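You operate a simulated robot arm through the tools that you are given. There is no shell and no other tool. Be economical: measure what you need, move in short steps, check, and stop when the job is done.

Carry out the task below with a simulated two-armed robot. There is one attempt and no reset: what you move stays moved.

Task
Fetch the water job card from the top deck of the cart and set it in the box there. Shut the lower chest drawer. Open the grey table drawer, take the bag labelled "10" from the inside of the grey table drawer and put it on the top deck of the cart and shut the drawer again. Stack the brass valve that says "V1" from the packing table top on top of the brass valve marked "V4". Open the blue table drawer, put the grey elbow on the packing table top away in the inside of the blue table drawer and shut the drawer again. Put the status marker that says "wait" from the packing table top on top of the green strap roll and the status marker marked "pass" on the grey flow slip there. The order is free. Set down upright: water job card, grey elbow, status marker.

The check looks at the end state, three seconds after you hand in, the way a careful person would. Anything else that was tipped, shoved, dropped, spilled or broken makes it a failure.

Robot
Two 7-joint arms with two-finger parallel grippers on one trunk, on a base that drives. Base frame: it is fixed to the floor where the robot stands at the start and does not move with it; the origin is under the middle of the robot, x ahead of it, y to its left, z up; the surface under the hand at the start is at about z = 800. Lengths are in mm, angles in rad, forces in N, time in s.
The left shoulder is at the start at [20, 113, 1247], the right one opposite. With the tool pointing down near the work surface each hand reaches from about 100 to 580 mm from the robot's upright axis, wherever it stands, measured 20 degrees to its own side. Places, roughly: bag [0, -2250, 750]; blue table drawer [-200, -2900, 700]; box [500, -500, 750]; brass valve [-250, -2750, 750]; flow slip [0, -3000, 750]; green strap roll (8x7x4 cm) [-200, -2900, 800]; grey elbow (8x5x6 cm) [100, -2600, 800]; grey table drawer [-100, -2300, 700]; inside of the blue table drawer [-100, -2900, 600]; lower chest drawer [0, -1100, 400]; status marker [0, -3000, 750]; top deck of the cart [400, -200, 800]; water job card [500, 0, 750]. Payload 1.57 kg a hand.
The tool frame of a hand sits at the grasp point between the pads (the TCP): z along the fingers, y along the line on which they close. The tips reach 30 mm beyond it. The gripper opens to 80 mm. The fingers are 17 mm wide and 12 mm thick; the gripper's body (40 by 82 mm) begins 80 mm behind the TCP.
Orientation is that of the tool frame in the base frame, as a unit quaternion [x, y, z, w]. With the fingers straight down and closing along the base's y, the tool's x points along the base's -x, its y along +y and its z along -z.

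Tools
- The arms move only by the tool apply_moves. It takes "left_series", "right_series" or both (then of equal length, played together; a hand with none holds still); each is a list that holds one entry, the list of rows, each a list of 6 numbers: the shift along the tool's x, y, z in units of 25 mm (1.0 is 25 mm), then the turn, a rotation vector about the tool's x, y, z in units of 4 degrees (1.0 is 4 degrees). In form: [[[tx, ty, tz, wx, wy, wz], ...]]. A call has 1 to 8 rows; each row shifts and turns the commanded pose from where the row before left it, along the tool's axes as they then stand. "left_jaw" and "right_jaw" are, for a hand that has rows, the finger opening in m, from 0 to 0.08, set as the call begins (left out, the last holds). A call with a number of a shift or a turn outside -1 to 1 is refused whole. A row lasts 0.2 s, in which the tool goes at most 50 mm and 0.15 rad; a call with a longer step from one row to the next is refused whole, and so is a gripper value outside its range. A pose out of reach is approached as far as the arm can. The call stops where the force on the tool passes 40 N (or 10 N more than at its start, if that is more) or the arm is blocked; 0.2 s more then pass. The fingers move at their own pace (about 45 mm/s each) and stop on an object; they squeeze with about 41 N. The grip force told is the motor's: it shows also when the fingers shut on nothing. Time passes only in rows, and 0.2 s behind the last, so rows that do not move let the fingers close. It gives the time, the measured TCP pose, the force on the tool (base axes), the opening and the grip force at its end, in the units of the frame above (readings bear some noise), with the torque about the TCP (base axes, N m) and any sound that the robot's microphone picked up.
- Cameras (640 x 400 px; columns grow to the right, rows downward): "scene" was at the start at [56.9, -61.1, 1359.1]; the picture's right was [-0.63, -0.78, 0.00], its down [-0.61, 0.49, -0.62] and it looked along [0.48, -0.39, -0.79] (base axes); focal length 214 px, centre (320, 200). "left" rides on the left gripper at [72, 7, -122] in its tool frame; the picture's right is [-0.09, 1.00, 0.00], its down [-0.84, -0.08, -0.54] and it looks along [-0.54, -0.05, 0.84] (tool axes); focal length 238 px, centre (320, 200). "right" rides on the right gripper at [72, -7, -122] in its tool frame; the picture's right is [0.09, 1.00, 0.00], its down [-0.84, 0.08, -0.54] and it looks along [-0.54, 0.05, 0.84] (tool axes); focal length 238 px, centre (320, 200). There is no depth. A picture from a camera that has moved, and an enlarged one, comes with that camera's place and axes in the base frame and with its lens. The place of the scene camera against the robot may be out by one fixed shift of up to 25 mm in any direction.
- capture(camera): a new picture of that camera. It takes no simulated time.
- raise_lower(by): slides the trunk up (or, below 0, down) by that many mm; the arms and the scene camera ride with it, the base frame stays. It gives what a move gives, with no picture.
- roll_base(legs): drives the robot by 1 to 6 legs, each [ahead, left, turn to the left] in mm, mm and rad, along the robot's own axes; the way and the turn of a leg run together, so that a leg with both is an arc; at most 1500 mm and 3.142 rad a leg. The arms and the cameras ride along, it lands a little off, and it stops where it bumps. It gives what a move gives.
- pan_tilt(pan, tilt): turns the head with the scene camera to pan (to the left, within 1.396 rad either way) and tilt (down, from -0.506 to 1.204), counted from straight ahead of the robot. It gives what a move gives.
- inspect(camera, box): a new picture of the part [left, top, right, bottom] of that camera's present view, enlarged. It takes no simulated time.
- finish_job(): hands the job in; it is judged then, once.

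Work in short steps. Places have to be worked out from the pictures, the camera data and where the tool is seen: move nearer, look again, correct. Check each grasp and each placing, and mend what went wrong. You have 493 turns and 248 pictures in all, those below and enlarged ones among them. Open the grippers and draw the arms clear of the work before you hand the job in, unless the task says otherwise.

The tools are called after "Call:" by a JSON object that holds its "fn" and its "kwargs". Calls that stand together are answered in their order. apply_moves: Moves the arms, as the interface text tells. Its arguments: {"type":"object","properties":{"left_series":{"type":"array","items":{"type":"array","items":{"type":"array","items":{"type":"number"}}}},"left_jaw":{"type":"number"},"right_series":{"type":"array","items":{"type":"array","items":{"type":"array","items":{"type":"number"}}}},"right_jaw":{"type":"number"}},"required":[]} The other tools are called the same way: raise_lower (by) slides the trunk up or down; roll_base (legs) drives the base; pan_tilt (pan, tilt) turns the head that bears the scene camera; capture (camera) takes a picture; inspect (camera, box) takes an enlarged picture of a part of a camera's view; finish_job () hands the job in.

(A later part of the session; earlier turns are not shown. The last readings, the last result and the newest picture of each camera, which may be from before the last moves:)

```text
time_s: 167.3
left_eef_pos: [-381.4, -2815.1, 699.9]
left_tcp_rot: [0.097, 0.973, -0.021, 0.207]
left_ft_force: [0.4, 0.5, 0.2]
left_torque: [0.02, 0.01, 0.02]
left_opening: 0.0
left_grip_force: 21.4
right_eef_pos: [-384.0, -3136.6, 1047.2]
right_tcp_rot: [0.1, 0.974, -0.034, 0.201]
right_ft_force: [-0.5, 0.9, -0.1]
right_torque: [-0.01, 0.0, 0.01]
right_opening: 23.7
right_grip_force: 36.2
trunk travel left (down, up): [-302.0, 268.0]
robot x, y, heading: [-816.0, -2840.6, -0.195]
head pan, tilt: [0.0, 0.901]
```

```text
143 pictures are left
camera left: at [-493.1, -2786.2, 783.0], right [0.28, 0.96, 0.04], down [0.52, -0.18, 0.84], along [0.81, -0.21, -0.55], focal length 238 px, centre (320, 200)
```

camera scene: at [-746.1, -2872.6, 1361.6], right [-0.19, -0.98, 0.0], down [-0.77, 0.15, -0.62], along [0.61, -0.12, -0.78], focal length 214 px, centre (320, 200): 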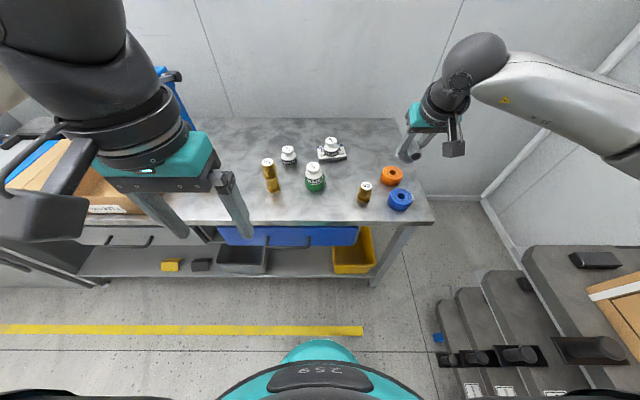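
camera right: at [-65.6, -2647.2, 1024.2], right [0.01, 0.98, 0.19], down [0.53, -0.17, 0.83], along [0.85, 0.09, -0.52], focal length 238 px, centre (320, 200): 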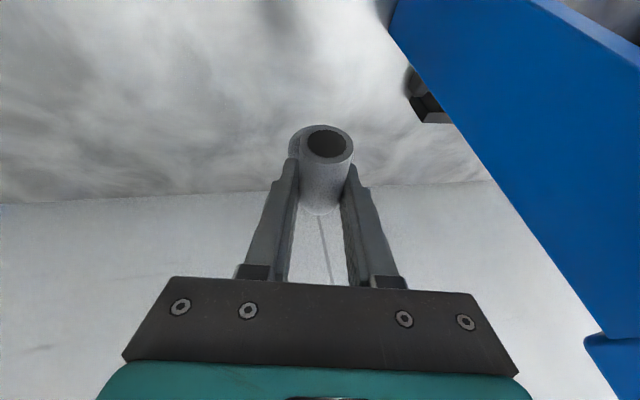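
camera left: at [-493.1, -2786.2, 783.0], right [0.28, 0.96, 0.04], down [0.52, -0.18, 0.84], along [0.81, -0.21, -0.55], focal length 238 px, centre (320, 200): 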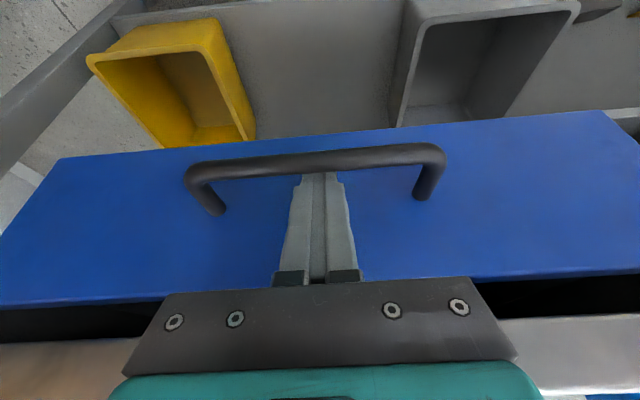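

The tips are now behind the bar. I lower 6 mm more and pull back by driving 60 mm.

Call:
{"fn": "apply_moves", "kwargs": {"left_series": [[[0.1, 0, 0.22, 0, 0, 0], [0, 0, 0, 0, 0, 0]]]}}

Call:
{"fn": "roll_base", "kwargs": {"legs": [[-60, 0, 0]]}}

Call:
{"fn": "capture", "kwargs": {"camera": "left"}}

```text
time_s: 167.9
left_eef_pos: [-380.9, -2816.3, 694.9]
left_tcp_rot: [0.096, 0.973, -0.02, 0.207]
left_ft_force: [1.0, 0.3, 0.0]
left_torque: [0.0, -0.02, -0.04]
left_opening: 0.3
left_grip_force: 21.7
right_eef_pos: [-385.3, -3137.0, 1046.3]
right_tcp_rot: [0.1, 0.974, -0.035, 0.202]
right_ft_force: [0.2, -0.2, 0.1]
right_torque: [-0.01, -0.01, 0.0]
right_opening: 23.7
right_grip_force: 36.5
trunk travel left (down, up): [-302.0, 268.0]
robot x, y, heading: [-821.6, -2843.2, -0.194]
head pan, tilt: [0.0, 0.901]
```

```text
time_s: 168.8
left_eef_pos: [-441.4, -2804.3, 694.7]
left_tcp_rot: [0.096, 0.973, -0.021, 0.207]
left_ft_force: [-0.3, -0.3, -0.9]
left_torque: [-0.01, 0.01, 0.02]
left_opening: 0.0
left_grip_force: 21.1
right_eef_pos: [-444.7, -3126.3, 1047.6]
right_tcp_rot: [0.1, 0.973, -0.034, 0.203]
right_ft_force: [-0.7, 0.8, -0.2]
right_torque: [-0.02, 0.0, 0.04]
right_opening: 23.8
right_grip_force: 36.1
trunk travel left (down, up): [-302.0, 268.0]
robot x, y, heading: [-876.0, -2829.7, -0.192]
head pan, tilt: [0.0, 0.901]
```

```text
142 pictures are left
camera left: at [-552.6, -2774.8, 777.4], right [0.28, 0.96, 0.04], down [0.52, -0.18, 0.84], along [0.81, -0.21, -0.55], focal length 238 px, centre (320, 200)
```

left: 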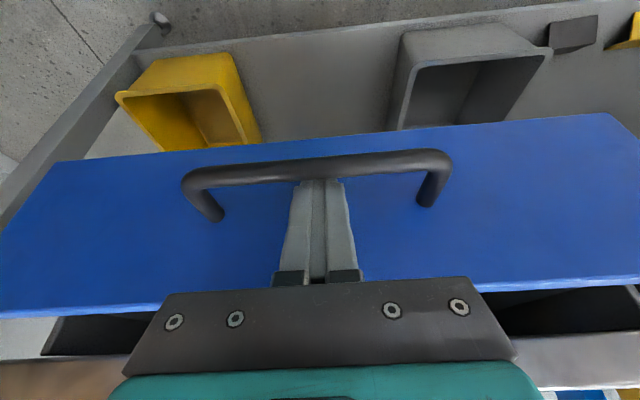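

The drawer follows. I pull 150 mm more.

Call:
{"fn": "roll_base", "kwargs": {"legs": [[-150, 0, 0]]}}

Call:
{"fn": "capture", "kwargs": {"camera": "scene"}}

```text
time_s: 170.2
left_eef_pos: [-587.8, -2776.3, 694.5]
left_tcp_rot: [0.098, 0.973, -0.022, 0.206]
left_ft_force: [-1.0, 0.3, 0.2]
left_torque: [-0.02, 0.0, -0.01]
left_opening: 0.1
left_grip_force: 21.4
right_eef_pos: [-591.4, -3097.3, 1048.1]
right_tcp_rot: [0.102, 0.973, -0.035, 0.203]
right_ft_force: [0.4, -0.3, -0.9]
right_torque: [-0.01, 0.04, 0.03]
right_opening: 23.8
right_grip_force: 35.7
trunk travel left (down, up): [-302.0, 268.0]
robot x, y, heading: [-1022.5, -2803.3, -0.199]
head pan, tilt: [0.0, 0.901]
```

```text
141 pictures are left
camera scene: at [-952.6, -2831.9, 1361.6], right [-0.2, -0.98, 0.0], down [-0.77, 0.15, -0.62], along [0.61, -0.12, -0.78], focal length 214 px, centre (320, 200)
```

scene: 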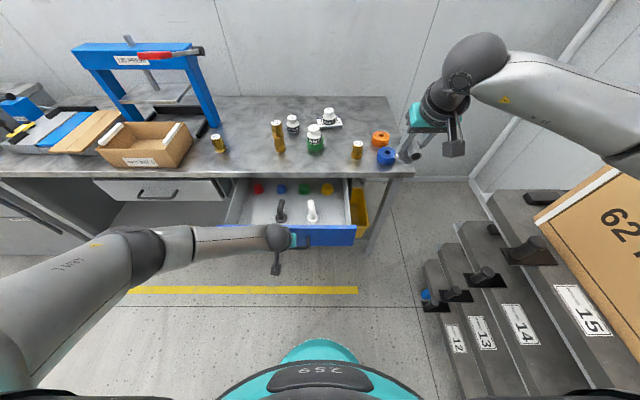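

Call:
{"fn": "inspect", "kwargs": {"camera": "scene", "box": [210, 160, 390, 270]}}

```text
3.56 times, centred on (300, 215) of scene
camera zoom: at [-952.6, -2831.9, 1361.6], right [-0.2, -0.98, 0.0], down [-0.77, 0.15, -0.62], along [0.61, -0.12, -0.78], focal length 763 px, centre (391, 147)
```

zoom: 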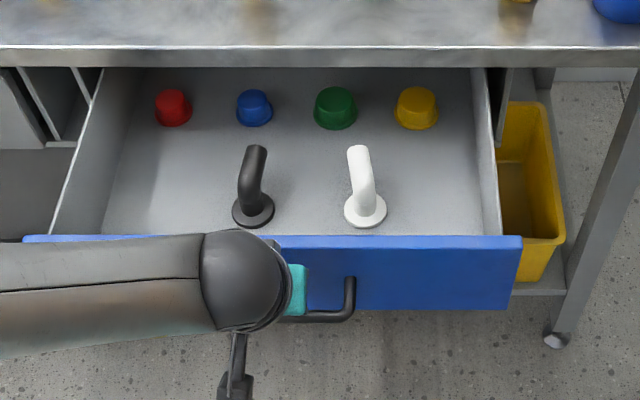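

The drawer is open about 200 mm with two elbows and caps inside; free space right of the white elbow. I unhook the left hand upward and drive 150 mm nearer.

Call:
{"fn": "apply_moves", "kwargs": {"left_series": [[[-0.2, 0, 0.09, 0, 0, 0], [-0.4, 0, -0.91, 0, 0, 0], [-0.4, 0, -0.91, 0, 0, 0], [-0.4, 0, -0.91, 0, 0, 0], [-0.4, 0, -0.91, 0, 0, 0], [-0.4, 0, -0.91, 0, 0, 0], [-0.4, 0, -0.91, 0, 0, 0], [-0.4, 0, -0.91, 0, 0, 0]]]}}

Call:
{"fn": "apply_moves", "kwargs": {"left_series": [[[-0.4, 0.5, -0.91, 0, 0, 0], [-0.4, 0.5, -0.91, 0, 1, 0], [0, 0.8, -0.9, 0, 1, 0], [0.5, 0.8, -0.9, 0, 1, 0], [0.8, 0.8, 0, 0, 1, 0], [0.8, 0.8, 0, 0, 1, 0], [0.8, 0.8, 0, 0, 1, 0]]]}}

Call:
{"fn": "capture", "kwargs": {"camera": "scene"}}

```text
time_s: 172.0
left_eef_pos: [-585.0, -2776.2, 869.5]
left_tcp_rot: [0.099, 0.973, -0.021, 0.206]
left_ft_force: [-0.3, -0.2, 0.2]
left_torque: [-0.01, 0.01, 0.01]
left_opening: 0.0
left_grip_force: 21.3
right_eef_pos: [-591.9, -3098.0, 1047.8]
right_tcp_rot: [0.102, 0.973, -0.034, 0.202]
right_ft_force: [-0.7, -0.1, -0.2]
right_torque: [0.0, 0.0, 0.01]
right_opening: 23.6
right_grip_force: 36.2
trunk travel left (down, up): [-302.0, 268.0]
robot x, y, heading: [-1022.6, -2803.5, -0.195]
head pan, tilt: [0.0, 0.901]
```

```text
time_s: 173.6
left_eef_pos: [-642.3, -2636.7, 948.7]
left_tcp_rot: [0.1, 0.995, -0.001, 0.0]
left_ft_force: [-0.3, -0.6, 0.0]
left_torque: [-0.02, 0.0, 0.0]
left_opening: 0.0
left_grip_force: 21.3
right_eef_pos: [-591.4, -3098.1, 1047.7]
right_tcp_rot: [0.102, 0.974, -0.034, 0.202]
right_ft_force: [-0.4, -0.5, -0.9]
right_torque: [-0.01, 0.0, -0.03]
right_opening: 23.8
right_grip_force: 36.0
trunk travel left (down, up): [-302.0, 268.0]
robot x, y, heading: [-1022.6, -2801.1, -0.197]
head pan, tilt: [0.0, 0.901]
```

```text
139 pictures are left
camera scene: at [-952.1, -2831.7, 1361.5], right [-0.2, -0.98, 0.0], down [-0.77, 0.15, -0.62], along [0.61, -0.12, -0.78], focal length 214 px, centre (320, 200)
```

scene: 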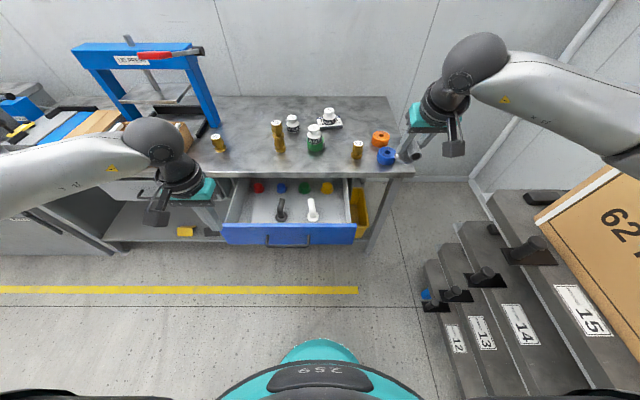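

I drive ahead 150 mm and then bring the right hand over the drawer.

Call:
{"fn": "roll_base", "kwargs": {"legs": [[150, 0, 0]]}}

Call:
{"fn": "apply_moves", "kwargs": {"right_series": [[[0.5, 1, 0, 0, 0, 0], [0.2, 1, 0.1, 0, 0, 0], [0.2, 1, 0.1, 0, 0, 0], [0.2, 1, 0.2, 0, 0, 0], [0.2, 1, 0.4, 0, 0, 0], [0.2, 0, 0.5, 0, 0, 0], [0, 0, 0, 0, 0, 0]]]}}

Call:
{"fn": "capture", "kwargs": {"camera": "right"}}

Call:
{"fn": "capture", "kwargs": {"camera": "scene"}}

```text
time_s: 175.0
left_eef_pos: [-496.0, -2666.7, 949.0]
left_tcp_rot: [0.1, 0.995, 0.0, 0.0]
left_ft_force: [1.4, 0.1, 0.3]
left_torque: [-0.04, 0.03, 0.02]
left_opening: 0.0
left_grip_force: 20.8
right_eef_pos: [-442.4, -3124.7, 1045.8]
right_tcp_rot: [0.101, 0.974, -0.034, 0.202]
right_ft_force: [0.3, 0.6, 0.0]
right_torque: [-0.04, 0.01, -0.01]
right_opening: 23.7
right_grip_force: 35.6
trunk travel left (down, up): [-302.0, 268.0]
robot x, y, heading: [-877.0, -2830.7, -0.196]
head pan, tilt: [0.0, 0.901]
```

```text
time_s: 176.6
left_eef_pos: [-496.3, -2665.8, 948.9]
left_tcp_rot: [0.099, 0.995, -0.001, 0.0]
left_ft_force: [0.4, 0.3, 1.4]
left_torque: [0.01, 0.02, 0.01]
left_opening: 0.0
left_grip_force: 21.3
right_eef_pos: [-437.9, -2999.6, 999.0]
right_tcp_rot: [0.101, 0.973, -0.034, 0.202]
right_ft_force: [0.8, 0.6, -0.6]
right_torque: [-0.03, -0.01, 0.03]
right_opening: 23.6
right_grip_force: 35.9
trunk travel left (down, up): [-302.0, 268.0]
robot x, y, heading: [-875.1, -2834.1, -0.197]
head pan, tilt: [0.0, 0.901]
```

```text
138 pictures are left
camera right: at [-551.7, -2979.7, 1081.8], right [0.13, 0.99, -0.06], down [0.56, -0.02, 0.83], along [0.82, -0.14, -0.55], focal length 238 px, centre (320, 200)
```

right: 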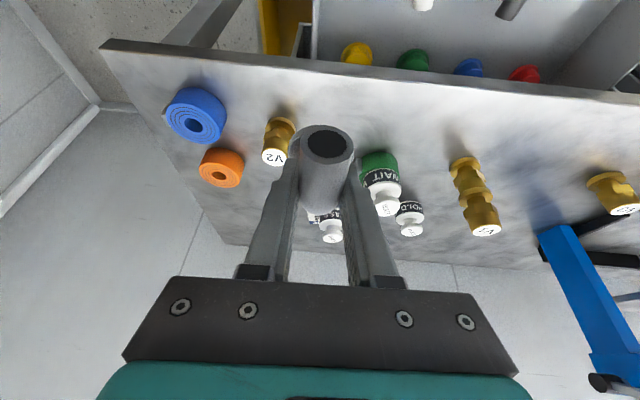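

```text
137 pictures are left
camera scene: at [-804.6, -2860.9, 1361.5], right [-0.19, -0.98, 0.0], down [-0.77, 0.15, -0.62], along [0.61, -0.12, -0.78], focal length 214 px, centre (320, 200)
```

scene: 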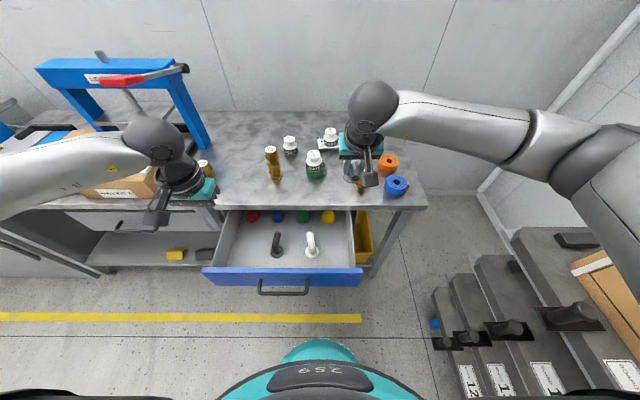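

Call:
{"fn": "inspect", "kwargs": {"camera": "scene", "box": [190, 190, 390, 310]}}

```text
3.20 times, centred on (290, 250) of scene
camera zoom: at [-804.6, -2860.9, 1361.5], right [-0.19, -0.98, 0.0], down [-0.77, 0.15, -0.62], along [0.61, -0.12, -0.78], focal length 686 px, centre (416, 40)
```

zoom: 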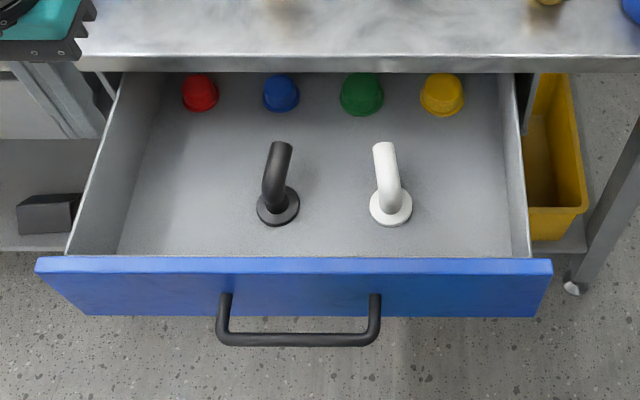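

Free spot right of the white elbow: flange target about (-427,-2969). I move the hand there at z≈880 and check how upright the elbow hangs.

Call:
{"fn": "apply_moves", "kwargs": {"right_series": [[[0.3, 0.6, 0.75, 0, 0, 0], [0.4, 0.6, 0.9, 0, 0, 0], [0.4, 0.1, 0.9, 0, 0, 0], [0.4, 0, 0.9, 0, 0, 0], [0.4, 0, 0.9, 0, 0, 0], [0, 0, 0, 0, 0, 0]]]}}

Call:
{"fn": "inspect", "kwargs": {"camera": "scene", "box": [300, 130, 420, 230]}}

Call:
{"fn": "capture", "kwargs": {"camera": "right"}}

```text
time_s: 178.0
left_eef_pos: [-497.1, -2666.7, 949.3]
left_tcp_rot: [0.099, 0.995, -0.002, 0.0]
left_ft_force: [0.4, -0.9, -0.3]
left_torque: [-0.03, 0.02, -0.02]
left_opening: 0.1
left_grip_force: 20.7
right_eef_pos: [-432.0, -2969.9, 878.3]
right_tcp_rot: [0.102, 0.974, -0.034, 0.201]
right_ft_force: [0.1, -0.4, -0.5]
right_torque: [0.01, 0.0, -0.01]
right_opening: 23.9
right_grip_force: 36.2
trunk travel left (down, up): [-302.0, 268.0]
robot x, y, heading: [-878.7, -2831.3, -0.199]
head pan, tilt: [0.0, 0.901]
```

```text
4.00 times, centred on (360, 180) of scene
camera zoom: at [-804.7, -2861.0, 1361.5], right [-0.19, -0.98, 0.0], down [-0.77, 0.15, -0.62], along [0.61, -0.12, -0.78], focal length 858 px, centre (160, 280)
```

zoom: 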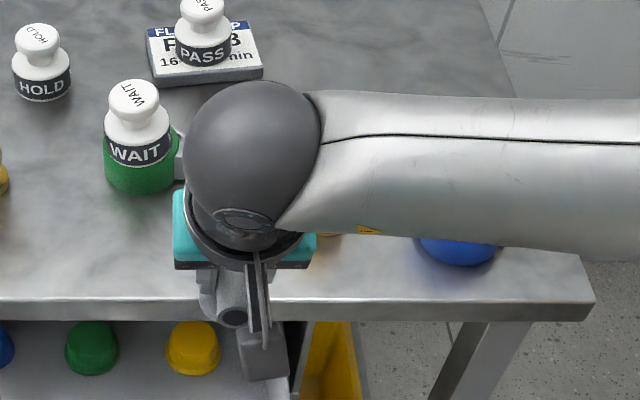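

```text
134 pictures are left
camera right: at [-545.3, -2951.1, 961.6], right [0.13, 0.99, -0.06], down [0.56, -0.02, 0.83], along [0.82, -0.14, -0.55], focal length 238 px, centre (320, 200)
```

right: 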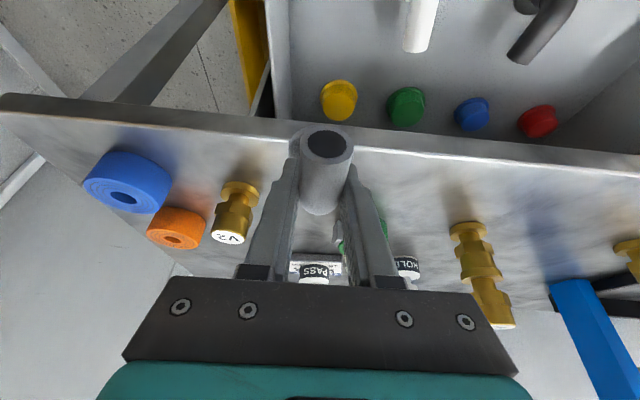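

Call:
{"fn": "inspect", "kwargs": {"camera": "right", "box": [260, 100, 400, 230]}}

Call:
{"fn": "inspect", "kwargs": {"camera": "scene", "box": [335, 185, 385, 220]}}

```text
3.08 times, centred on (330, 165) of right
camera zoom: at [-545.3, -2951.1, 961.6], right [0.13, 0.99, -0.06], down [0.56, -0.02, 0.83], along [0.82, -0.14, -0.55], focal length 733 px, centre (289, 308)
```

zoom: 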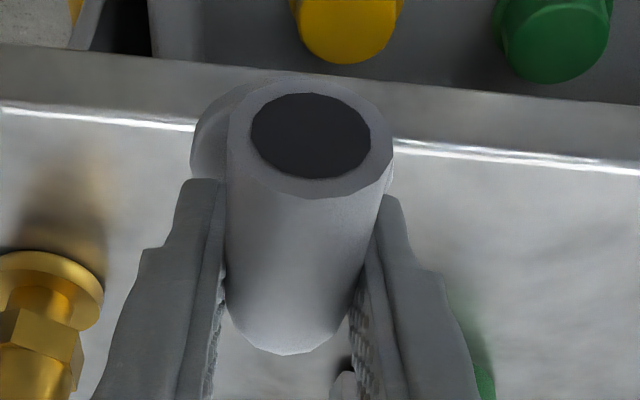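

```text
11.43 times, centred on (360, 202) of scene
camera zoom: at [-804.7, -2861.0, 1361.5], right [-0.19, -0.98, 0.0], down [-0.77, 0.15, -0.62], along [0.61, -0.12, -0.78], focal length 2451 px, centre (-137, 171)
```

zoom: 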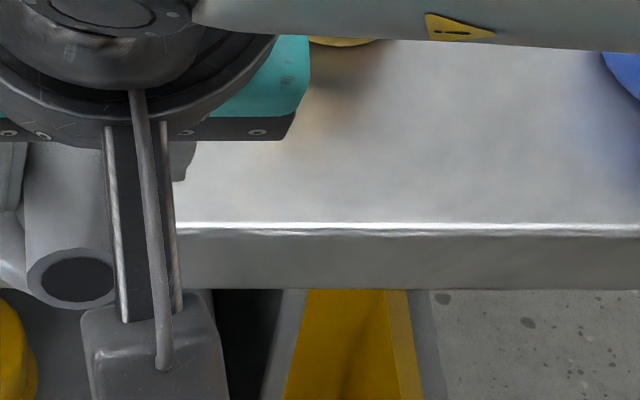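

The elbow is aligned with the tool; only a 1.4° roll to remove. I correct it, shift 15 mm back from the table edge and go down to z≈750.

Call:
{"fn": "apply_moves", "kwargs": {"right_series": [[[0.55, 0, -0.24, -0.36, 0, 0], [0.4, 0, 0.92, 0, 0, 0], [0.4, 0, 0.92, 0, 0, 0], [0.4, 0, 0.92, 0, 0, 0], [0.4, 0, 0.92, 0, 0, 0], [0.4, 0, 0.92, 0, 0, 0], [0, 0, 0, 0, 0, 0]]]}}

Call:
{"fn": "capture", "kwargs": {"camera": "right"}}

Call:
{"fn": "capture", "kwargs": {"camera": "scene"}}

```text
time_s: 179.6
left_eef_pos: [-496.2, -2665.0, 947.8]
left_tcp_rot: [0.099, 0.995, -0.001, 0.0]
left_ft_force: [-0.3, 0.3, 0.2]
left_torque: [0.01, 0.01, -0.01]
left_opening: 0.0
left_grip_force: 20.9
right_eef_pos: [-446.8, -2969.0, 754.4]
right_tcp_rot: [0.099, 0.974, -0.022, 0.203]
right_ft_force: [0.1, 0.0, -0.4]
right_torque: [0.0, 0.03, -0.01]
right_opening: 23.8
right_grip_force: 35.3
trunk travel left (down, up): [-302.0, 268.0]
robot x, y, heading: [-877.3, -2829.4, -0.193]
head pan, tilt: [0.0, 0.901]
```

```text
131 pictures are left
camera right: at [-561.4, -2951.6, 836.2], right [0.12, 0.99, -0.04], down [0.55, -0.03, 0.83], along [0.82, -0.12, -0.55], focal length 238 px, centre (320, 200)
```

right: 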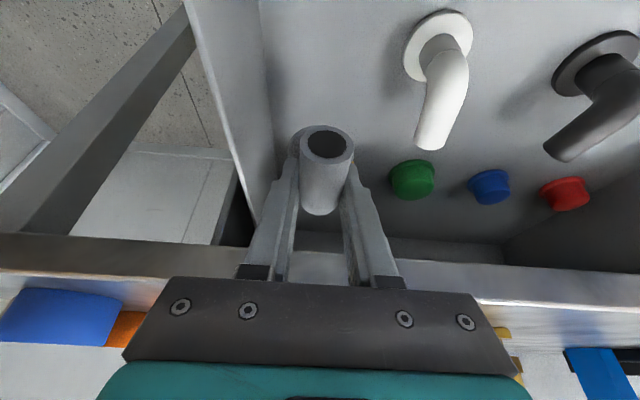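

```text
130 pictures are left
camera scene: at [-804.7, -2861.1, 1361.5], right [-0.19, -0.98, 0.0], down [-0.77, 0.15, -0.62], along [0.61, -0.12, -0.78], focal length 214 px, centre (320, 200)
```

scene: 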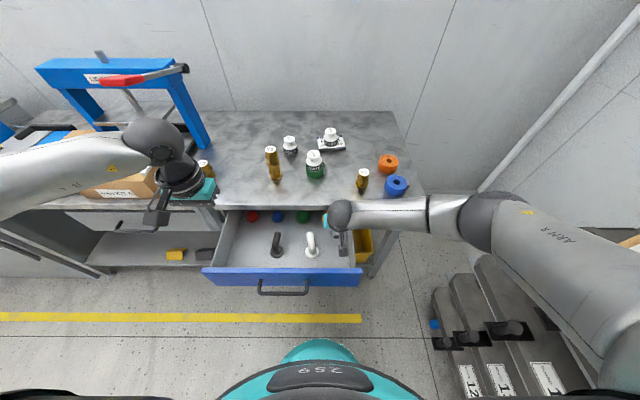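

Inside the drawer, clear of the white elbow, cap and wall. I lower carefully until contact.

Call:
{"fn": "apply_moves", "kwargs": {"right_series": [[[0.2, 0, 0.46, 0, 0, 0], [0.2, 0, 0.46, 0, 0, 0], [0.06, 0, 0.15, 0, 0, 0], [0, 0, 0, 0, 0, 0]]]}}

Call:
{"fn": "apply_moves", "kwargs": {"right_series": [[[0.05, 0, 0.11, 0, 0, 0], [0.05, 0, 0.11, 0, 0, 0], [0.05, 0, 0.11, 0, 0, 0], [0, 0, 0, 0, 0, 0]]]}}

Call:
{"fn": "capture", "kwargs": {"camera": "right"}}

```text
time_s: 180.6
left_eef_pos: [-496.5, -2666.2, 949.5]
left_tcp_rot: [0.1, 0.995, -0.001, 0.0]
left_ft_force: [0.1, 0.1, 0.5]
left_torque: [0.01, -0.01, -0.03]
left_opening: 0.0
left_grip_force: 21.6
right_eef_pos: [-445.9, -2968.8, 723.8]
right_tcp_rot: [0.098, 0.974, -0.023, 0.204]
right_ft_force: [-1.0, 0.4, -0.1]
right_torque: [0.0, -0.01, 0.02]
right_opening: 23.7
right_grip_force: 35.7
trunk travel left (down, up): [-302.0, 268.0]
robot x, y, heading: [-876.9, -2833.3, -0.194]
head pan, tilt: [0.0, 0.901]
```

```text
time_s: 181.6
left_eef_pos: [-496.1, -2664.5, 950.1]
left_tcp_rot: [0.1, 0.995, -0.001, 0.0]
left_ft_force: [-0.9, 0.6, 0.2]
left_torque: [-0.03, -0.03, 0.0]
left_opening: 0.0
left_grip_force: 21.4
right_eef_pos: [-446.9, -2968.6, 713.6]
right_tcp_rot: [0.098, 0.974, -0.022, 0.204]
right_ft_force: [-0.2, 0.0, -0.5]
right_torque: [0.01, -0.01, 0.01]
right_opening: 23.9
right_grip_force: 35.5
trunk travel left (down, up): [-302.0, 268.0]
robot x, y, heading: [-881.9, -2828.4, -0.196]
head pan, tilt: [0.0, 0.901]
```

```text
129 pictures are left
camera right: at [-560.9, -2951.7, 798.0], right [0.12, 0.99, -0.04], down [0.55, -0.03, 0.83], along [0.82, -0.12, -0.55], focal length 238 px, centre (320, 200)
```

right: 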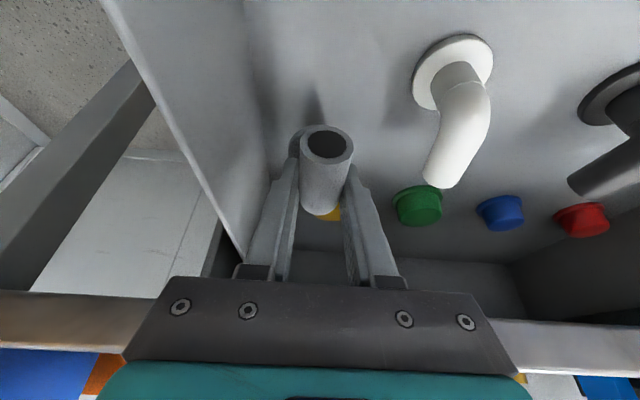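

Call:
{"fn": "apply_moves", "kwargs": {"right_series": [[[0.03, 0, 0.07, 0, 0, 0], [0.03, 0, 0.07, 0, 0, 0], [0.03, 0, 0.07, 0, 0, 0], [0, 0, 0, 0, 0, 0]]]}}

Call:
{"fn": "apply_moves", "kwargs": {"right_series": [[[0.03, 0, 0.07, 0, 0, 0], [0.03, 0, 0.07, 0, 0, 0], [0.03, 0, 0.07, 0, 0, 0], [0, 0, 0, 0, 0, 0]]]}}

```text
time_s: 182.6
left_eef_pos: [-496.3, -2665.4, 949.5]
left_tcp_rot: [0.099, 0.995, 0.0, 0.0]
left_ft_force: [0.2, 0.7, -0.4]
left_torque: [-0.01, 0.04, 0.02]
left_opening: 0.1
left_grip_force: 21.2
right_eef_pos: [-445.1, -2968.3, 709.7]
right_tcp_rot: [0.098, 0.974, -0.023, 0.204]
right_ft_force: [-0.2, 0.5, -0.1]
right_torque: [-0.03, 0.01, -0.05]
right_opening: 24.0
right_grip_force: 36.1
trunk travel left (down, up): [-302.0, 268.0]
robot x, y, heading: [-879.3, -2829.3, -0.193]
head pan, tilt: [0.0, 0.901]
```

```text
time_s: 183.6
left_eef_pos: [-495.3, -2665.2, 950.3]
left_tcp_rot: [0.098, 0.995, -0.001, -0.001]
left_ft_force: [-0.7, 0.3, 0.4]
left_torque: [0.01, -0.01, 0.04]
left_opening: 0.1
left_grip_force: 20.9
right_eef_pos: [-445.5, -2969.8, 703.8]
right_tcp_rot: [0.099, 0.974, -0.023, 0.203]
right_ft_force: [0.6, 0.0, 0.0]
right_torque: [-0.03, 0.01, 0.02]
right_opening: 23.6
right_grip_force: 35.5
trunk travel left (down, up): [-302.0, 268.0]
robot x, y, heading: [-878.7, -2830.3, -0.197]
head pan, tilt: [0.0, 0.901]
```

Call:
{"fn": "apply_moves", "kwargs": {"right_series": [[[0.03, 0, 0.07, 0, 0, 0], [0.03, 0, 0.07, 0, 0, 0], [0.03, 0, 0.07, 0, 0, 0], [0, 0, 0, 0, 0, 0]]]}}

Call:
{"fn": "apply_moves", "kwargs": {"right_series": [[[0.03, 0, 0.07, 0, 0, 0], [0.03, 0, 0.07, 0, 0, 0], [0.03, 0, 0.07, 0, 0, 0], [0, 0, 0, 0, 0, 0]]]}}

Call:
{"fn": "capture", "kwargs": {"camera": "right"}}

```text
time_s: 184.6
left_eef_pos: [-497.0, -2666.1, 948.5]
left_tcp_rot: [0.1, 0.995, 0.0, 0.0]
left_ft_force: [-0.6, -0.6, 0.2]
left_torque: [-0.03, -0.01, 0.0]
left_opening: 0.1
left_grip_force: 21.5
right_eef_pos: [-445.7, -2968.4, 697.0]
right_tcp_rot: [0.099, 0.974, -0.023, 0.203]
right_ft_force: [-0.2, 0.0, -0.5]
right_torque: [0.02, 0.01, -0.01]
right_opening: 23.8
right_grip_force: 35.5
trunk travel left (down, up): [-302.0, 268.0]
robot x, y, heading: [-874.4, -2828.9, -0.199]
head pan, tilt: [0.0, 0.901]
```

```text
time_s: 185.6
left_eef_pos: [-496.2, -2666.0, 949.3]
left_tcp_rot: [0.1, 0.995, -0.001, 0.0]
left_ft_force: [0.2, -0.6, -0.3]
left_torque: [0.02, 0.02, -0.02]
left_opening: 0.0
left_grip_force: 21.6
right_eef_pos: [-446.2, -2968.4, 691.3]
right_tcp_rot: [0.098, 0.974, -0.022, 0.203]
right_ft_force: [0.0, -0.6, -1.0]
right_torque: [0.01, 0.0, -0.01]
right_opening: 23.7
right_grip_force: 35.7
trunk travel left (down, up): [-302.0, 268.0]
robot x, y, heading: [-877.7, -2830.7, -0.2]
head pan, tilt: [0.0, 0.901]
```

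```text
128 pictures are left
camera right: at [-561.3, -2952.0, 774.8], right [0.12, 0.99, -0.04], down [0.55, -0.03, 0.83], along [0.82, -0.12, -0.55], focal length 238 px, centre (320, 200)
```

right: 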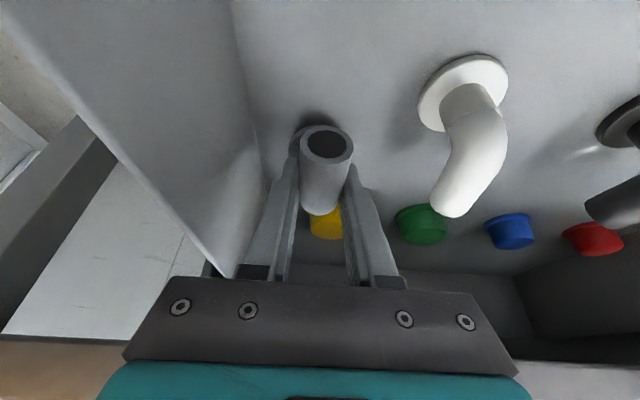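

Floor is lower (≈625). The camera bracket is near the drawer's front wall, so I shift 18 mm forward, then keep lowering.

Call:
{"fn": "apply_moves", "kwargs": {"right_series": [[[-0.33, 0, 0.14, 0, 0, 0], [-0.33, 0, 0.14, 0, 0, 0], [0.05, 0, 0.13, 0, 0, 0], [0.05, 0, 0.13, 0, 0, 0], [0, 0, 0, 0, 0, 0]]]}}

Call:
{"fn": "apply_moves", "kwargs": {"right_series": [[[0.03, 0, 0.07, 0, 0, 0], [0.03, 0, 0.07, 0, 0, 0], [0.03, 0, 0.07, 0, 0, 0], [0, 0, 0, 0, 0, 0]]]}}

```text
time_s: 186.8
left_eef_pos: [-496.1, -2666.8, 949.5]
left_tcp_rot: [0.099, 0.995, 0.0, 0.0]
left_ft_force: [-0.1, -0.6, 0.1]
left_torque: [-0.02, 0.02, 0.02]
left_opening: 0.0
left_grip_force: 21.4
right_eef_pos: [-428.7, -2973.4, 686.8]
right_tcp_rot: [0.098, 0.974, -0.022, 0.204]
right_ft_force: [0.1, -1.2, -0.8]
right_torque: [-0.02, 0.01, -0.02]
right_opening: 24.0
right_grip_force: 35.8
trunk travel left (down, up): [-302.0, 268.0]
robot x, y, heading: [-874.7, -2829.3, -0.2]
head pan, tilt: [0.0, 0.901]
```

```text
time_s: 187.8
left_eef_pos: [-496.5, -2665.8, 949.1]
left_tcp_rot: [0.099, 0.995, -0.001, 0.0]
left_ft_force: [-0.4, 0.1, 0.1]
left_torque: [-0.01, -0.02, -0.01]
left_opening: 0.0
left_grip_force: 21.9
right_eef_pos: [-427.8, -2972.7, 680.6]
right_tcp_rot: [0.099, 0.974, -0.022, 0.205]
right_ft_force: [-0.6, -1.0, 11.4]
right_torque: [-0.04, -0.28, -0.04]
right_opening: 23.8
right_grip_force: 36.0
trunk travel left (down, up): [-302.0, 268.0]
robot x, y, heading: [-874.5, -2829.9, -0.193]
head pan, tilt: [0.0, 0.901]
```

Contact is at the flange's far edge (torque), so the elbow is a few degrees nose-up. I lift 4 mm, pitch 8° more and lower again.

Call:
{"fn": "apply_moves", "kwargs": {"right_series": [[[-0.07, 0, -0.16, 0, 0, 0], [0, 0, 0, 0, -1, 0], [0, 0, 0, 0, -0.8, 0], [0, 0, 0, 0, 0, 0]]]}}

Call:
{"fn": "apply_moves", "kwargs": {"right_series": [[[0.04, 0, 0.07, 0, 0, 0], [0.04, 0, 0.07, 0, 0, 0], [0.04, 0, 0.07, 0, 0, 0], [0, 0, 0, 0, 0, 0]]]}}

Call:
{"fn": "capture", "kwargs": {"camera": "right"}}

```text
time_s: 188.8
left_eef_pos: [-495.9, -2666.3, 949.8]
left_tcp_rot: [0.1, 0.995, -0.001, 0.0]
left_ft_force: [0.3, -0.1, 0.5]
left_torque: [0.0, -0.01, -0.03]
left_opening: 0.1
left_grip_force: 21.5
right_eef_pos: [-428.3, -2972.9, 683.9]
right_tcp_rot: [0.096, 0.959, -0.028, 0.264]
right_ft_force: [0.3, -0.2, 0.1]
right_torque: [-0.03, 0.0, -0.01]
right_opening: 23.8
right_grip_force: 35.7
trunk travel left (down, up): [-302.0, 268.0]
robot x, y, heading: [-880.9, -2831.9, -0.192]
head pan, tilt: [0.0, 0.901]
```

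```text
time_s: 189.8
left_eef_pos: [-496.6, -2666.0, 948.7]
left_tcp_rot: [0.099, 0.995, -0.001, 0.001]
left_ft_force: [-0.3, 0.2, 1.3]
left_torque: [-0.02, -0.02, -0.02]
left_opening: 0.0
left_grip_force: 21.6
right_eef_pos: [-425.7, -2973.3, 681.5]
right_tcp_rot: [0.096, 0.958, -0.029, 0.269]
right_ft_force: [1.7, -2.8, 28.7]
right_torque: [-0.1, 0.18, 0.01]
right_opening: 23.7
right_grip_force: 35.6
trunk travel left (down, up): [-302.0, 268.0]
robot x, y, heading: [-876.7, -2830.5, -0.199]
head pan, tilt: [0.0, 0.901]
```

```text
127 pictures are left
camera right: at [-550.2, -2953.7, 747.9], right [0.12, 0.99, -0.05], down [0.44, -0.01, 0.9], along [0.89, -0.13, -0.44], focal length 238 px, centre (320, 200)
```

right: 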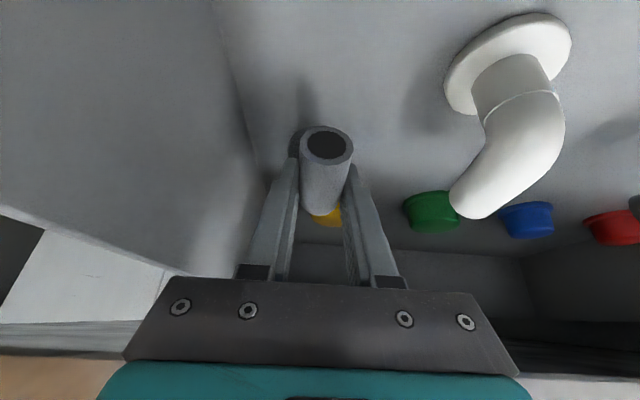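

Now slightly over-corrected; I turn back 3°, ease, then release gently.

Call:
{"fn": "apply_moves", "kwargs": {"right_series": [[[-0.04, 0, -0.07, 0, 0, 0], [0, 0, 0, 0, 0.8, 0], [0, 0, 0, 0, 0, 0]]]}}

Call:
{"fn": "apply_moves", "kwargs": {"right_series": [[[0, 0, 0, 0, 0, 0], [0, 0, 0, 0, 0, 0], [0, 0, 0, 0, 0, 0]]], "right_jaw": 0.045}}

Call:
{"fn": "capture", "kwargs": {"camera": "right"}}

```text
time_s: 190.6
left_eef_pos: [-497.0, -2664.6, 950.1]
left_tcp_rot: [0.099, 0.995, -0.002, 0.0]
left_ft_force: [0.6, -0.6, -0.8]
left_torque: [0.0, 0.0, 0.0]
left_opening: 0.0
left_grip_force: 21.3
right_eef_pos: [-428.4, -2972.5, 680.7]
right_tcp_rot: [0.097, 0.966, -0.026, 0.239]
right_ft_force: [-1.4, -0.8, 20.2]
right_torque: [0.03, 0.2, 0.01]
right_opening: 23.7
right_grip_force: 35.7
trunk travel left (down, up): [-302.0, 268.0]
robot x, y, heading: [-876.8, -2828.3, -0.198]
head pan, tilt: [0.0, 0.901]
```

```text
time_s: 191.4
left_eef_pos: [-495.7, -2665.0, 950.3]
left_tcp_rot: [0.099, 0.995, -0.001, 0.0]
left_ft_force: [-0.5, 0.6, 0.3]
left_torque: [0.03, 0.05, 0.03]
left_opening: 0.0
left_grip_force: 21.2
right_eef_pos: [-429.1, -2972.1, 679.5]
right_tcp_rot: [0.098, 0.966, -0.026, 0.237]
right_ft_force: [0.1, -0.4, -0.4]
right_torque: [0.0, 0.02, 0.01]
right_opening: 45.0
right_grip_force: 0.1
trunk travel left (down, up): [-302.0, 268.0]
robot x, y, heading: [-875.7, -2834.4, -0.191]
head pan, tilt: [0.0, 0.901]
```

```text
126 pictures are left
camera right: at [-548.8, -2954.4, 754.0], right [0.12, 0.99, -0.05], down [0.5, -0.02, 0.87], along [0.86, -0.13, -0.49], focal length 238 px, centre (320, 200)
```

right: 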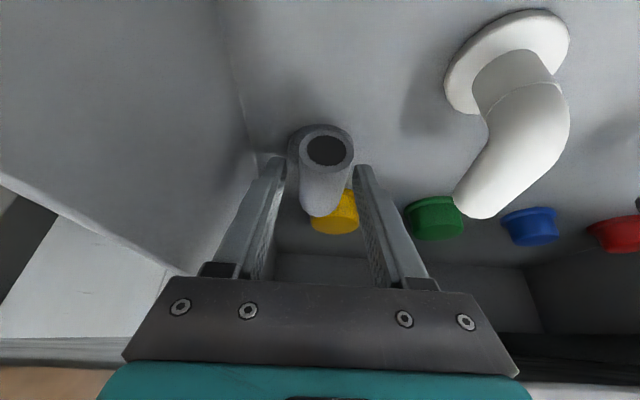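

Released. I raise the hand straight up and slightly back.

Call:
{"fn": "apply_moves", "kwargs": {"right_series": [[[-0.46, 0, -0.887, 0, 0, 0], [-0.46, 0, -0.887, 0, 0, 0], [-0.46, 0, -0.887, 0, 0, 0], [-0.3, 0, -0.95, 0, 0, 0], [-0.3, 0, -0.95, 0, 0, 0], [-0.3, 0, -0.95, 0, 0, 0], [-0.3, 0, -0.95, 0, 0, 0], [-0.3, 0, -0.95, 0, 0, 0]]]}}

Call:
{"fn": "capture", "kwargs": {"camera": "right"}}

```text
time_s: 193.2
left_eef_pos: [-495.9, -2666.0, 950.3]
left_tcp_rot: [0.099, 0.995, -0.001, -0.001]
left_ft_force: [0.4, 0.2, -0.7]
left_torque: [0.02, 0.01, -0.04]
left_opening: 0.2
left_grip_force: 21.2
right_eef_pos: [-449.5, -2967.2, 877.5]
right_tcp_rot: [0.097, 0.966, -0.026, 0.237]
right_ft_force: [-0.4, 0.3, 0.0]
right_torque: [-0.02, 0.01, 0.04]
right_opening: 45.0
right_grip_force: 0.1
trunk travel left (down, up): [-302.0, 268.0]
robot x, y, heading: [-877.2, -2831.2, -0.191]
head pan, tilt: [0.0, 0.901]
```

```text
125 pictures are left
camera right: at [-569.2, -2949.6, 951.9], right [0.12, 0.99, -0.05], down [0.5, -0.02, 0.87], along [0.86, -0.13, -0.49], focal length 238 px, centre (320, 200)
```

right: 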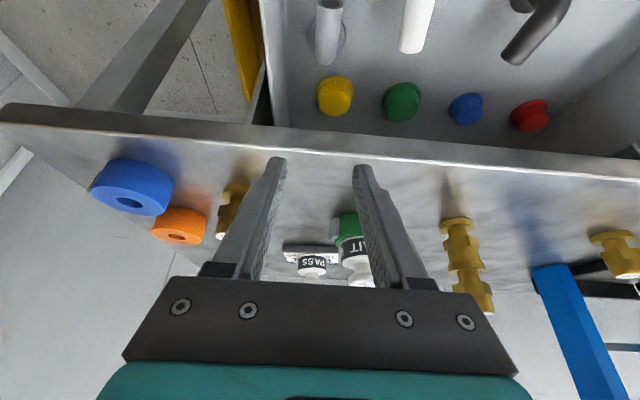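

The elbow stands beside the white one. I take the right hand aside and check with the scene camera.

Call:
{"fn": "apply_moves", "kwargs": {"right_series": [[[0.3, -1, -0.9, 0, 1, 0], [0.5, -1, -0.9, 0, 1, 0], [0.8, -1, -0.9, 0, 1, 0], [0.9, -1, -0.9, 0, 1, 0], [0.9, -1, 0, 0, 1, 0], [0.9, -1, 0, 0, 1, 0], [0.9, -0.5, 0, 0, 0.9, 0], [0, 0, 0, 0, 0, 0]]], "right_jaw": 0.08}}

Call:
{"fn": "capture", "kwargs": {"camera": "scene"}}

Call:
{"fn": "inspect", "kwargs": {"camera": "scene", "box": [190, 190, 390, 310]}}

```text
time_s: 195.0
left_eef_pos: [-496.2, -2666.0, 949.0]
left_tcp_rot: [0.099, 0.995, -0.002, 0.0]
left_ft_force: [0.2, 1.2, 0.4]
left_torque: [0.02, 0.0, 0.02]
left_opening: 0.0
left_grip_force: 21.4
right_eef_pos: [-639.4, -3095.7, 931.9]
right_tcp_rot: [0.1, 0.995, -0.001, 0.0]
right_ft_force: [0.2, 0.1, 0.3]
right_torque: [0.01, -0.04, -0.01]
right_opening: 79.8
right_grip_force: 0.1
trunk travel left (down, up): [-302.0, 268.0]
robot x, y, heading: [-877.7, -2833.3, -0.192]
head pan, tilt: [0.0, 0.901]
```

```text
124 pictures are left
camera scene: at [-804.6, -2861.0, 1361.5], right [-0.19, -0.98, 0.0], down [-0.77, 0.15, -0.62], along [0.61, -0.12, -0.78], focal length 214 px, centre (320, 200)
```

scene: 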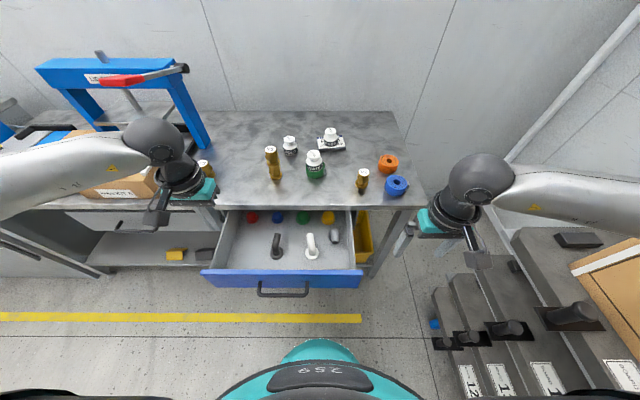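

```text
3.20 times, centred on (290, 250) of scene
camera zoom: at [-804.6, -2861.0, 1361.5], right [-0.19, -0.98, 0.0], down [-0.77, 0.15, -0.62], along [0.61, -0.12, -0.78], focal length 686 px, centre (416, 40)
```

zoom: 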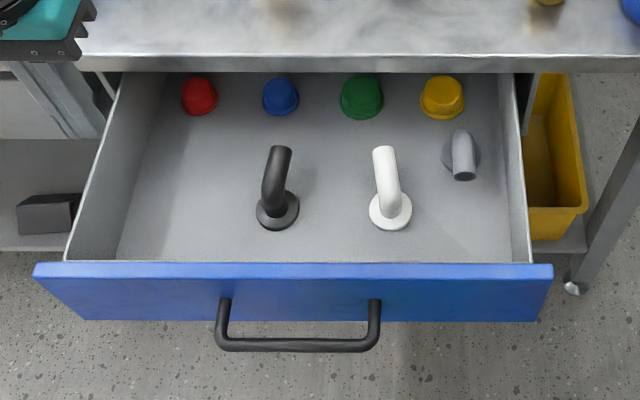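

The grey elbow stands upright in the drawer. Now I bring the left fist in front of the drawer front, above the handle.

Call:
{"fn": "apply_moves", "kwargs": {"left_series": [[[0.66, -0.95, 0, 0, -1, 0], [0.66, -0.95, 0, 0, -1, 0], [0.66, -0.95, 0, 0, -1, 0], [0.66, -0.95, 0, 0, -1, 0], [0.64, -0.95, 0, 0, 0, 0], [0.276, 0, 0.961, 0, 0, 0], [0.276, 0, 0.961, 0, 0, 0], [0.276, 0, 0.961, 0, 0, 0]]]}}

Call:
{"fn": "apply_moves", "kwargs": {"left_series": [[[0.276, 0, 0.961, 0, 0, 0], [0.276, 0, 0.961, 0, 0, 0], [0.276, 0, 0.961, 0, 0, 0], [0.1, 0, 0.5, 0, 0, 0], [0, 0, 0, 0, 0, 0]]]}}

Call:
{"fn": "capture", "kwargs": {"camera": "left"}}

```text
time_s: 196.8
left_eef_pos: [-593.4, -2768.4, 860.6]
left_tcp_rot: [0.098, 0.985, -0.015, 0.138]
left_ft_force: [0.1, -0.1, -0.1]
left_torque: [0.0, 0.01, 0.01]
left_opening: 0.1
left_grip_force: 21.3
left hand out of reach, approached as far as the arm can: row 5
right_eef_pos: [-639.2, -3094.4, 930.4]
right_tcp_rot: [0.101, 0.995, -0.002, 0.0]
right_ft_force: [-0.7, -0.1, 0.3]
right_torque: [0.04, -0.04, 0.01]
right_opening: 80.1
right_grip_force: 0.1
trunk travel left (down, up): [-302.0, 268.0]
robot x, y, heading: [-876.6, -2827.4, -0.196]
head pan, tilt: [0.0, 0.901]
```

```text
time_s: 198.0
left_eef_pos: [-592.5, -2769.3, 771.9]
left_tcp_rot: [0.098, 0.985, -0.014, 0.138]
left_ft_force: [0.3, 0.1, 0.1]
left_torque: [0.03, 0.03, -0.02]
left_opening: 0.0
left_grip_force: 20.7
right_eef_pos: [-638.0, -3096.6, 930.5]
right_tcp_rot: [0.1, 0.995, -0.002, 0.0]
right_ft_force: [-0.1, -0.1, -0.2]
right_torque: [-0.01, 0.02, -0.02]
right_opening: 80.0
right_grip_force: 0.0
trunk travel left (down, up): [-302.0, 268.0]
robot x, y, heading: [-880.9, -2831.4, -0.196]
head pan, tilt: [0.0, 0.901]
```

```text
122 pictures are left
camera left: at [-692.0, -2743.4, 870.9], right [0.28, 0.96, 0.02], down [0.63, -0.2, 0.75], along [0.73, -0.2, -0.66], focal length 238 px, centre (320, 200)
```

left: 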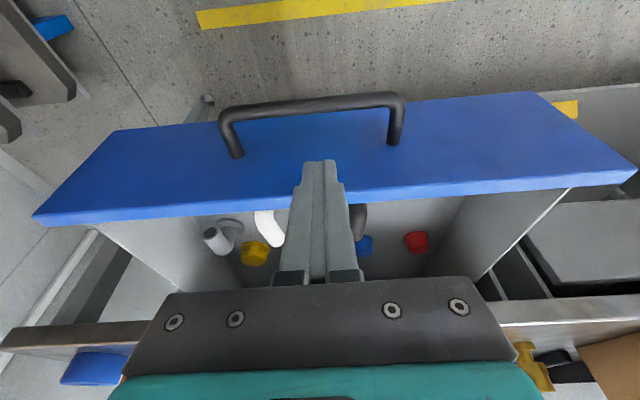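

Call:
{"fn": "apply_moves", "kwargs": {"left_series": [[[0.25, 0, 0.2, 0, 0, 0], [0.16, 0, 0.45, 0, 0, 0], [0, 0, 0, 0, 0, 0]]]}}

Call:
{"fn": "apply_moves", "kwargs": {"left_series": [[[-0.58, 0, 0.165, 0, 0, 0], [-0.58, 0, 0.165, 0, 0, 0], [-0.58, 0, 0.165, 0, 0, 0], [-0.58, 0, 0.165, 0, 0, 0]]]}}

Call:
{"fn": "capture", "kwargs": {"camera": "left"}}

```text
time_s: 198.8
left_eef_pos: [-598.6, -2768.8, 754.4]
left_tcp_rot: [0.099, 0.985, -0.014, 0.139]
left_ft_force: [0.3, -0.2, 0.2]
left_torque: [-0.02, -0.03, -0.01]
left_opening: 0.1
left_grip_force: 21.6
right_eef_pos: [-637.6, -3095.2, 931.1]
right_tcp_rot: [0.1, 0.995, -0.002, 0.0]
right_ft_force: [0.2, 0.7, -0.1]
right_torque: [-0.03, -0.02, 0.03]
right_opening: 80.2
right_grip_force: 0.1
trunk travel left (down, up): [-302.0, 268.0]
robot x, y, heading: [-879.4, -2827.8, -0.199]
head pan, tilt: [0.0, 0.901]
```

```text
time_s: 199.8
left_eef_pos: [-537.9, -2780.9, 753.7]
left_tcp_rot: [0.097, 0.986, -0.014, 0.138]
left_ft_force: [0.6, 0.5, -0.5]
left_torque: [0.03, -0.02, 0.02]
left_opening: 0.4
left_grip_force: 21.2
right_eef_pos: [-637.8, -3095.4, 931.0]
right_tcp_rot: [0.1, 0.995, -0.001, 0.0]
right_ft_force: [0.4, 1.1, 0.3]
right_torque: [0.03, -0.01, -0.01]
right_opening: 80.0
right_grip_force: 0.1
trunk travel left (down, up): [-302.0, 268.0]
robot x, y, heading: [-877.7, -2832.9, -0.194]
head pan, tilt: [0.0, 0.901]
```

```text
121 pictures are left
camera left: at [-637.0, -2753.9, 852.6], right [0.28, 0.96, 0.02], down [0.63, -0.2, 0.75], along [0.73, -0.2, -0.66], focal length 238 px, centre (320, 200)
```

left: 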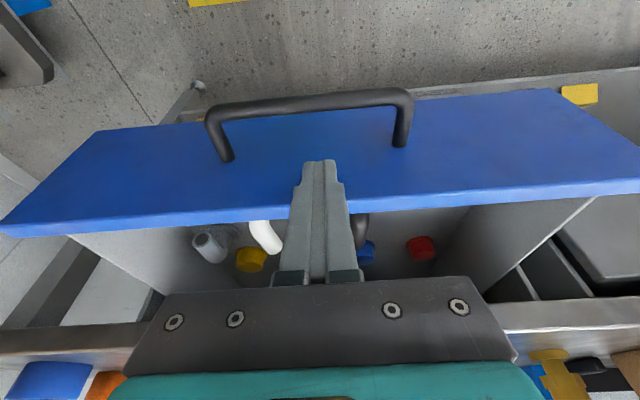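

The drawer slides in; contents steady. I push on.

Call:
{"fn": "apply_moves", "kwargs": {"left_series": [[[-0.5, 0, 0.14, 0, 0, 0], [-0.5, 0, 0.14, 0, 0, 0], [-0.5, 0, 0.14, 0, 0, 0], [-0.5, 0, 0.14, 0, 0, 0], [-0.5, 0, 0.14, 0, 0, 0], [-0.5, 0, 0.14, 0, 0, 0], [-0.5, 0, 0.14, 0, 0, 0], [-0.5, 0, 0.14, 0, 0, 0]]]}}

Call:
{"fn": "capture", "kwargs": {"camera": "left"}}

```text
time_s: 201.6
left_eef_pos: [-437.1, -2800.6, 756.1]
left_tcp_rot: [0.099, 0.985, -0.014, 0.138]
left_ft_force: [0.3, -0.1, 0.3]
left_torque: [0.03, -0.03, 0.03]
left_opening: 0.0
left_grip_force: 21.4
right_eef_pos: [-637.7, -3096.1, 931.3]
right_tcp_rot: [0.1, 0.995, -0.002, 0.0]
right_ft_force: [-0.9, 0.3, -0.1]
right_torque: [-0.01, 0.01, -0.02]
right_opening: 80.2
right_grip_force: 0.1
trunk travel left (down, up): [-302.0, 268.0]
robot x, y, heading: [-878.6, -2834.0, -0.192]
head pan, tilt: [0.0, 0.901]
```

```text
120 pictures are left
camera left: at [-535.3, -2774.4, 853.6], right [0.28, 0.96, 0.02], down [0.63, -0.2, 0.75], along [0.73, -0.2, -0.66], focal length 238 px, centre (320, 200)
```

left: 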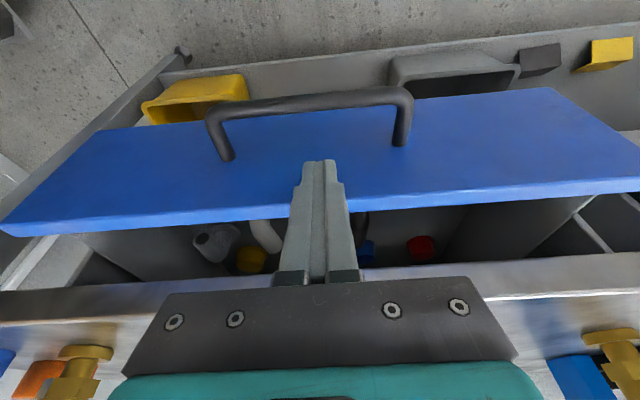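

Call:
{"fn": "apply_moves", "kwargs": {"left_series": [[[-0.5, 0, 0.14, 0, 0, 0], [-0.5, 0, 0.14, 0, 0, 0], [-0.5, 0, 0.14, 0, 0, 0], [-0.4, 0, 0.11, 0, 0, 0], [-0.3, 0, 0.08, 0, 0, 0], [-0.2, 0, 0.06, 0, 0, 0], [-0.2, 0, 0.06, 0, 0, 0], [-0.2, 0, 0.06, 0, 0, 0]]]}}

Call:
{"fn": "capture", "kwargs": {"camera": "left"}}

```text
time_s: 203.5
left_eef_pos: [-375.7, -2815.2, 750.4]
left_tcp_rot: [0.098, 0.987, -0.012, 0.127]
left_ft_force: [-8.5, 0.5, 1.6]
left_torque: [0.11, 0.21, -0.03]
left_opening: 0.0
left_grip_force: 21.3
right_eef_pos: [-638.1, -3095.3, 930.6]
right_tcp_rot: [0.1, 0.995, -0.001, 0.001]
right_ft_force: [0.6, 0.1, 0.4]
right_torque: [-0.01, 0.01, 0.01]
right_opening: 80.0
right_grip_force: 0.0
trunk travel left (down, up): [-302.0, 268.0]
robot x, y, heading: [-876.4, -2831.9, -0.193]
head pan, tilt: [0.0, 0.901]
stopped in row 8 (left hand): the force on the tool passed its limit at 42 N (the readings are from after the stop); the commanded pose is now the measured one
```

```text
119 pictures are left
camera left: at [-472.1, -2788.4, 850.5], right [0.28, 0.96, 0.03], down [0.64, -0.21, 0.74], along [0.71, -0.19, -0.68], focal length 238 px, centre (320, 200)
```

left: 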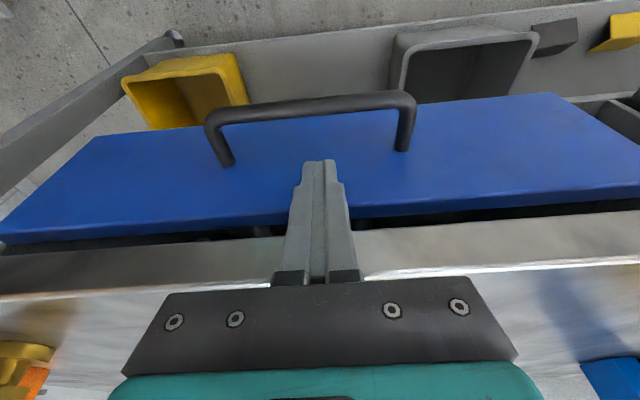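

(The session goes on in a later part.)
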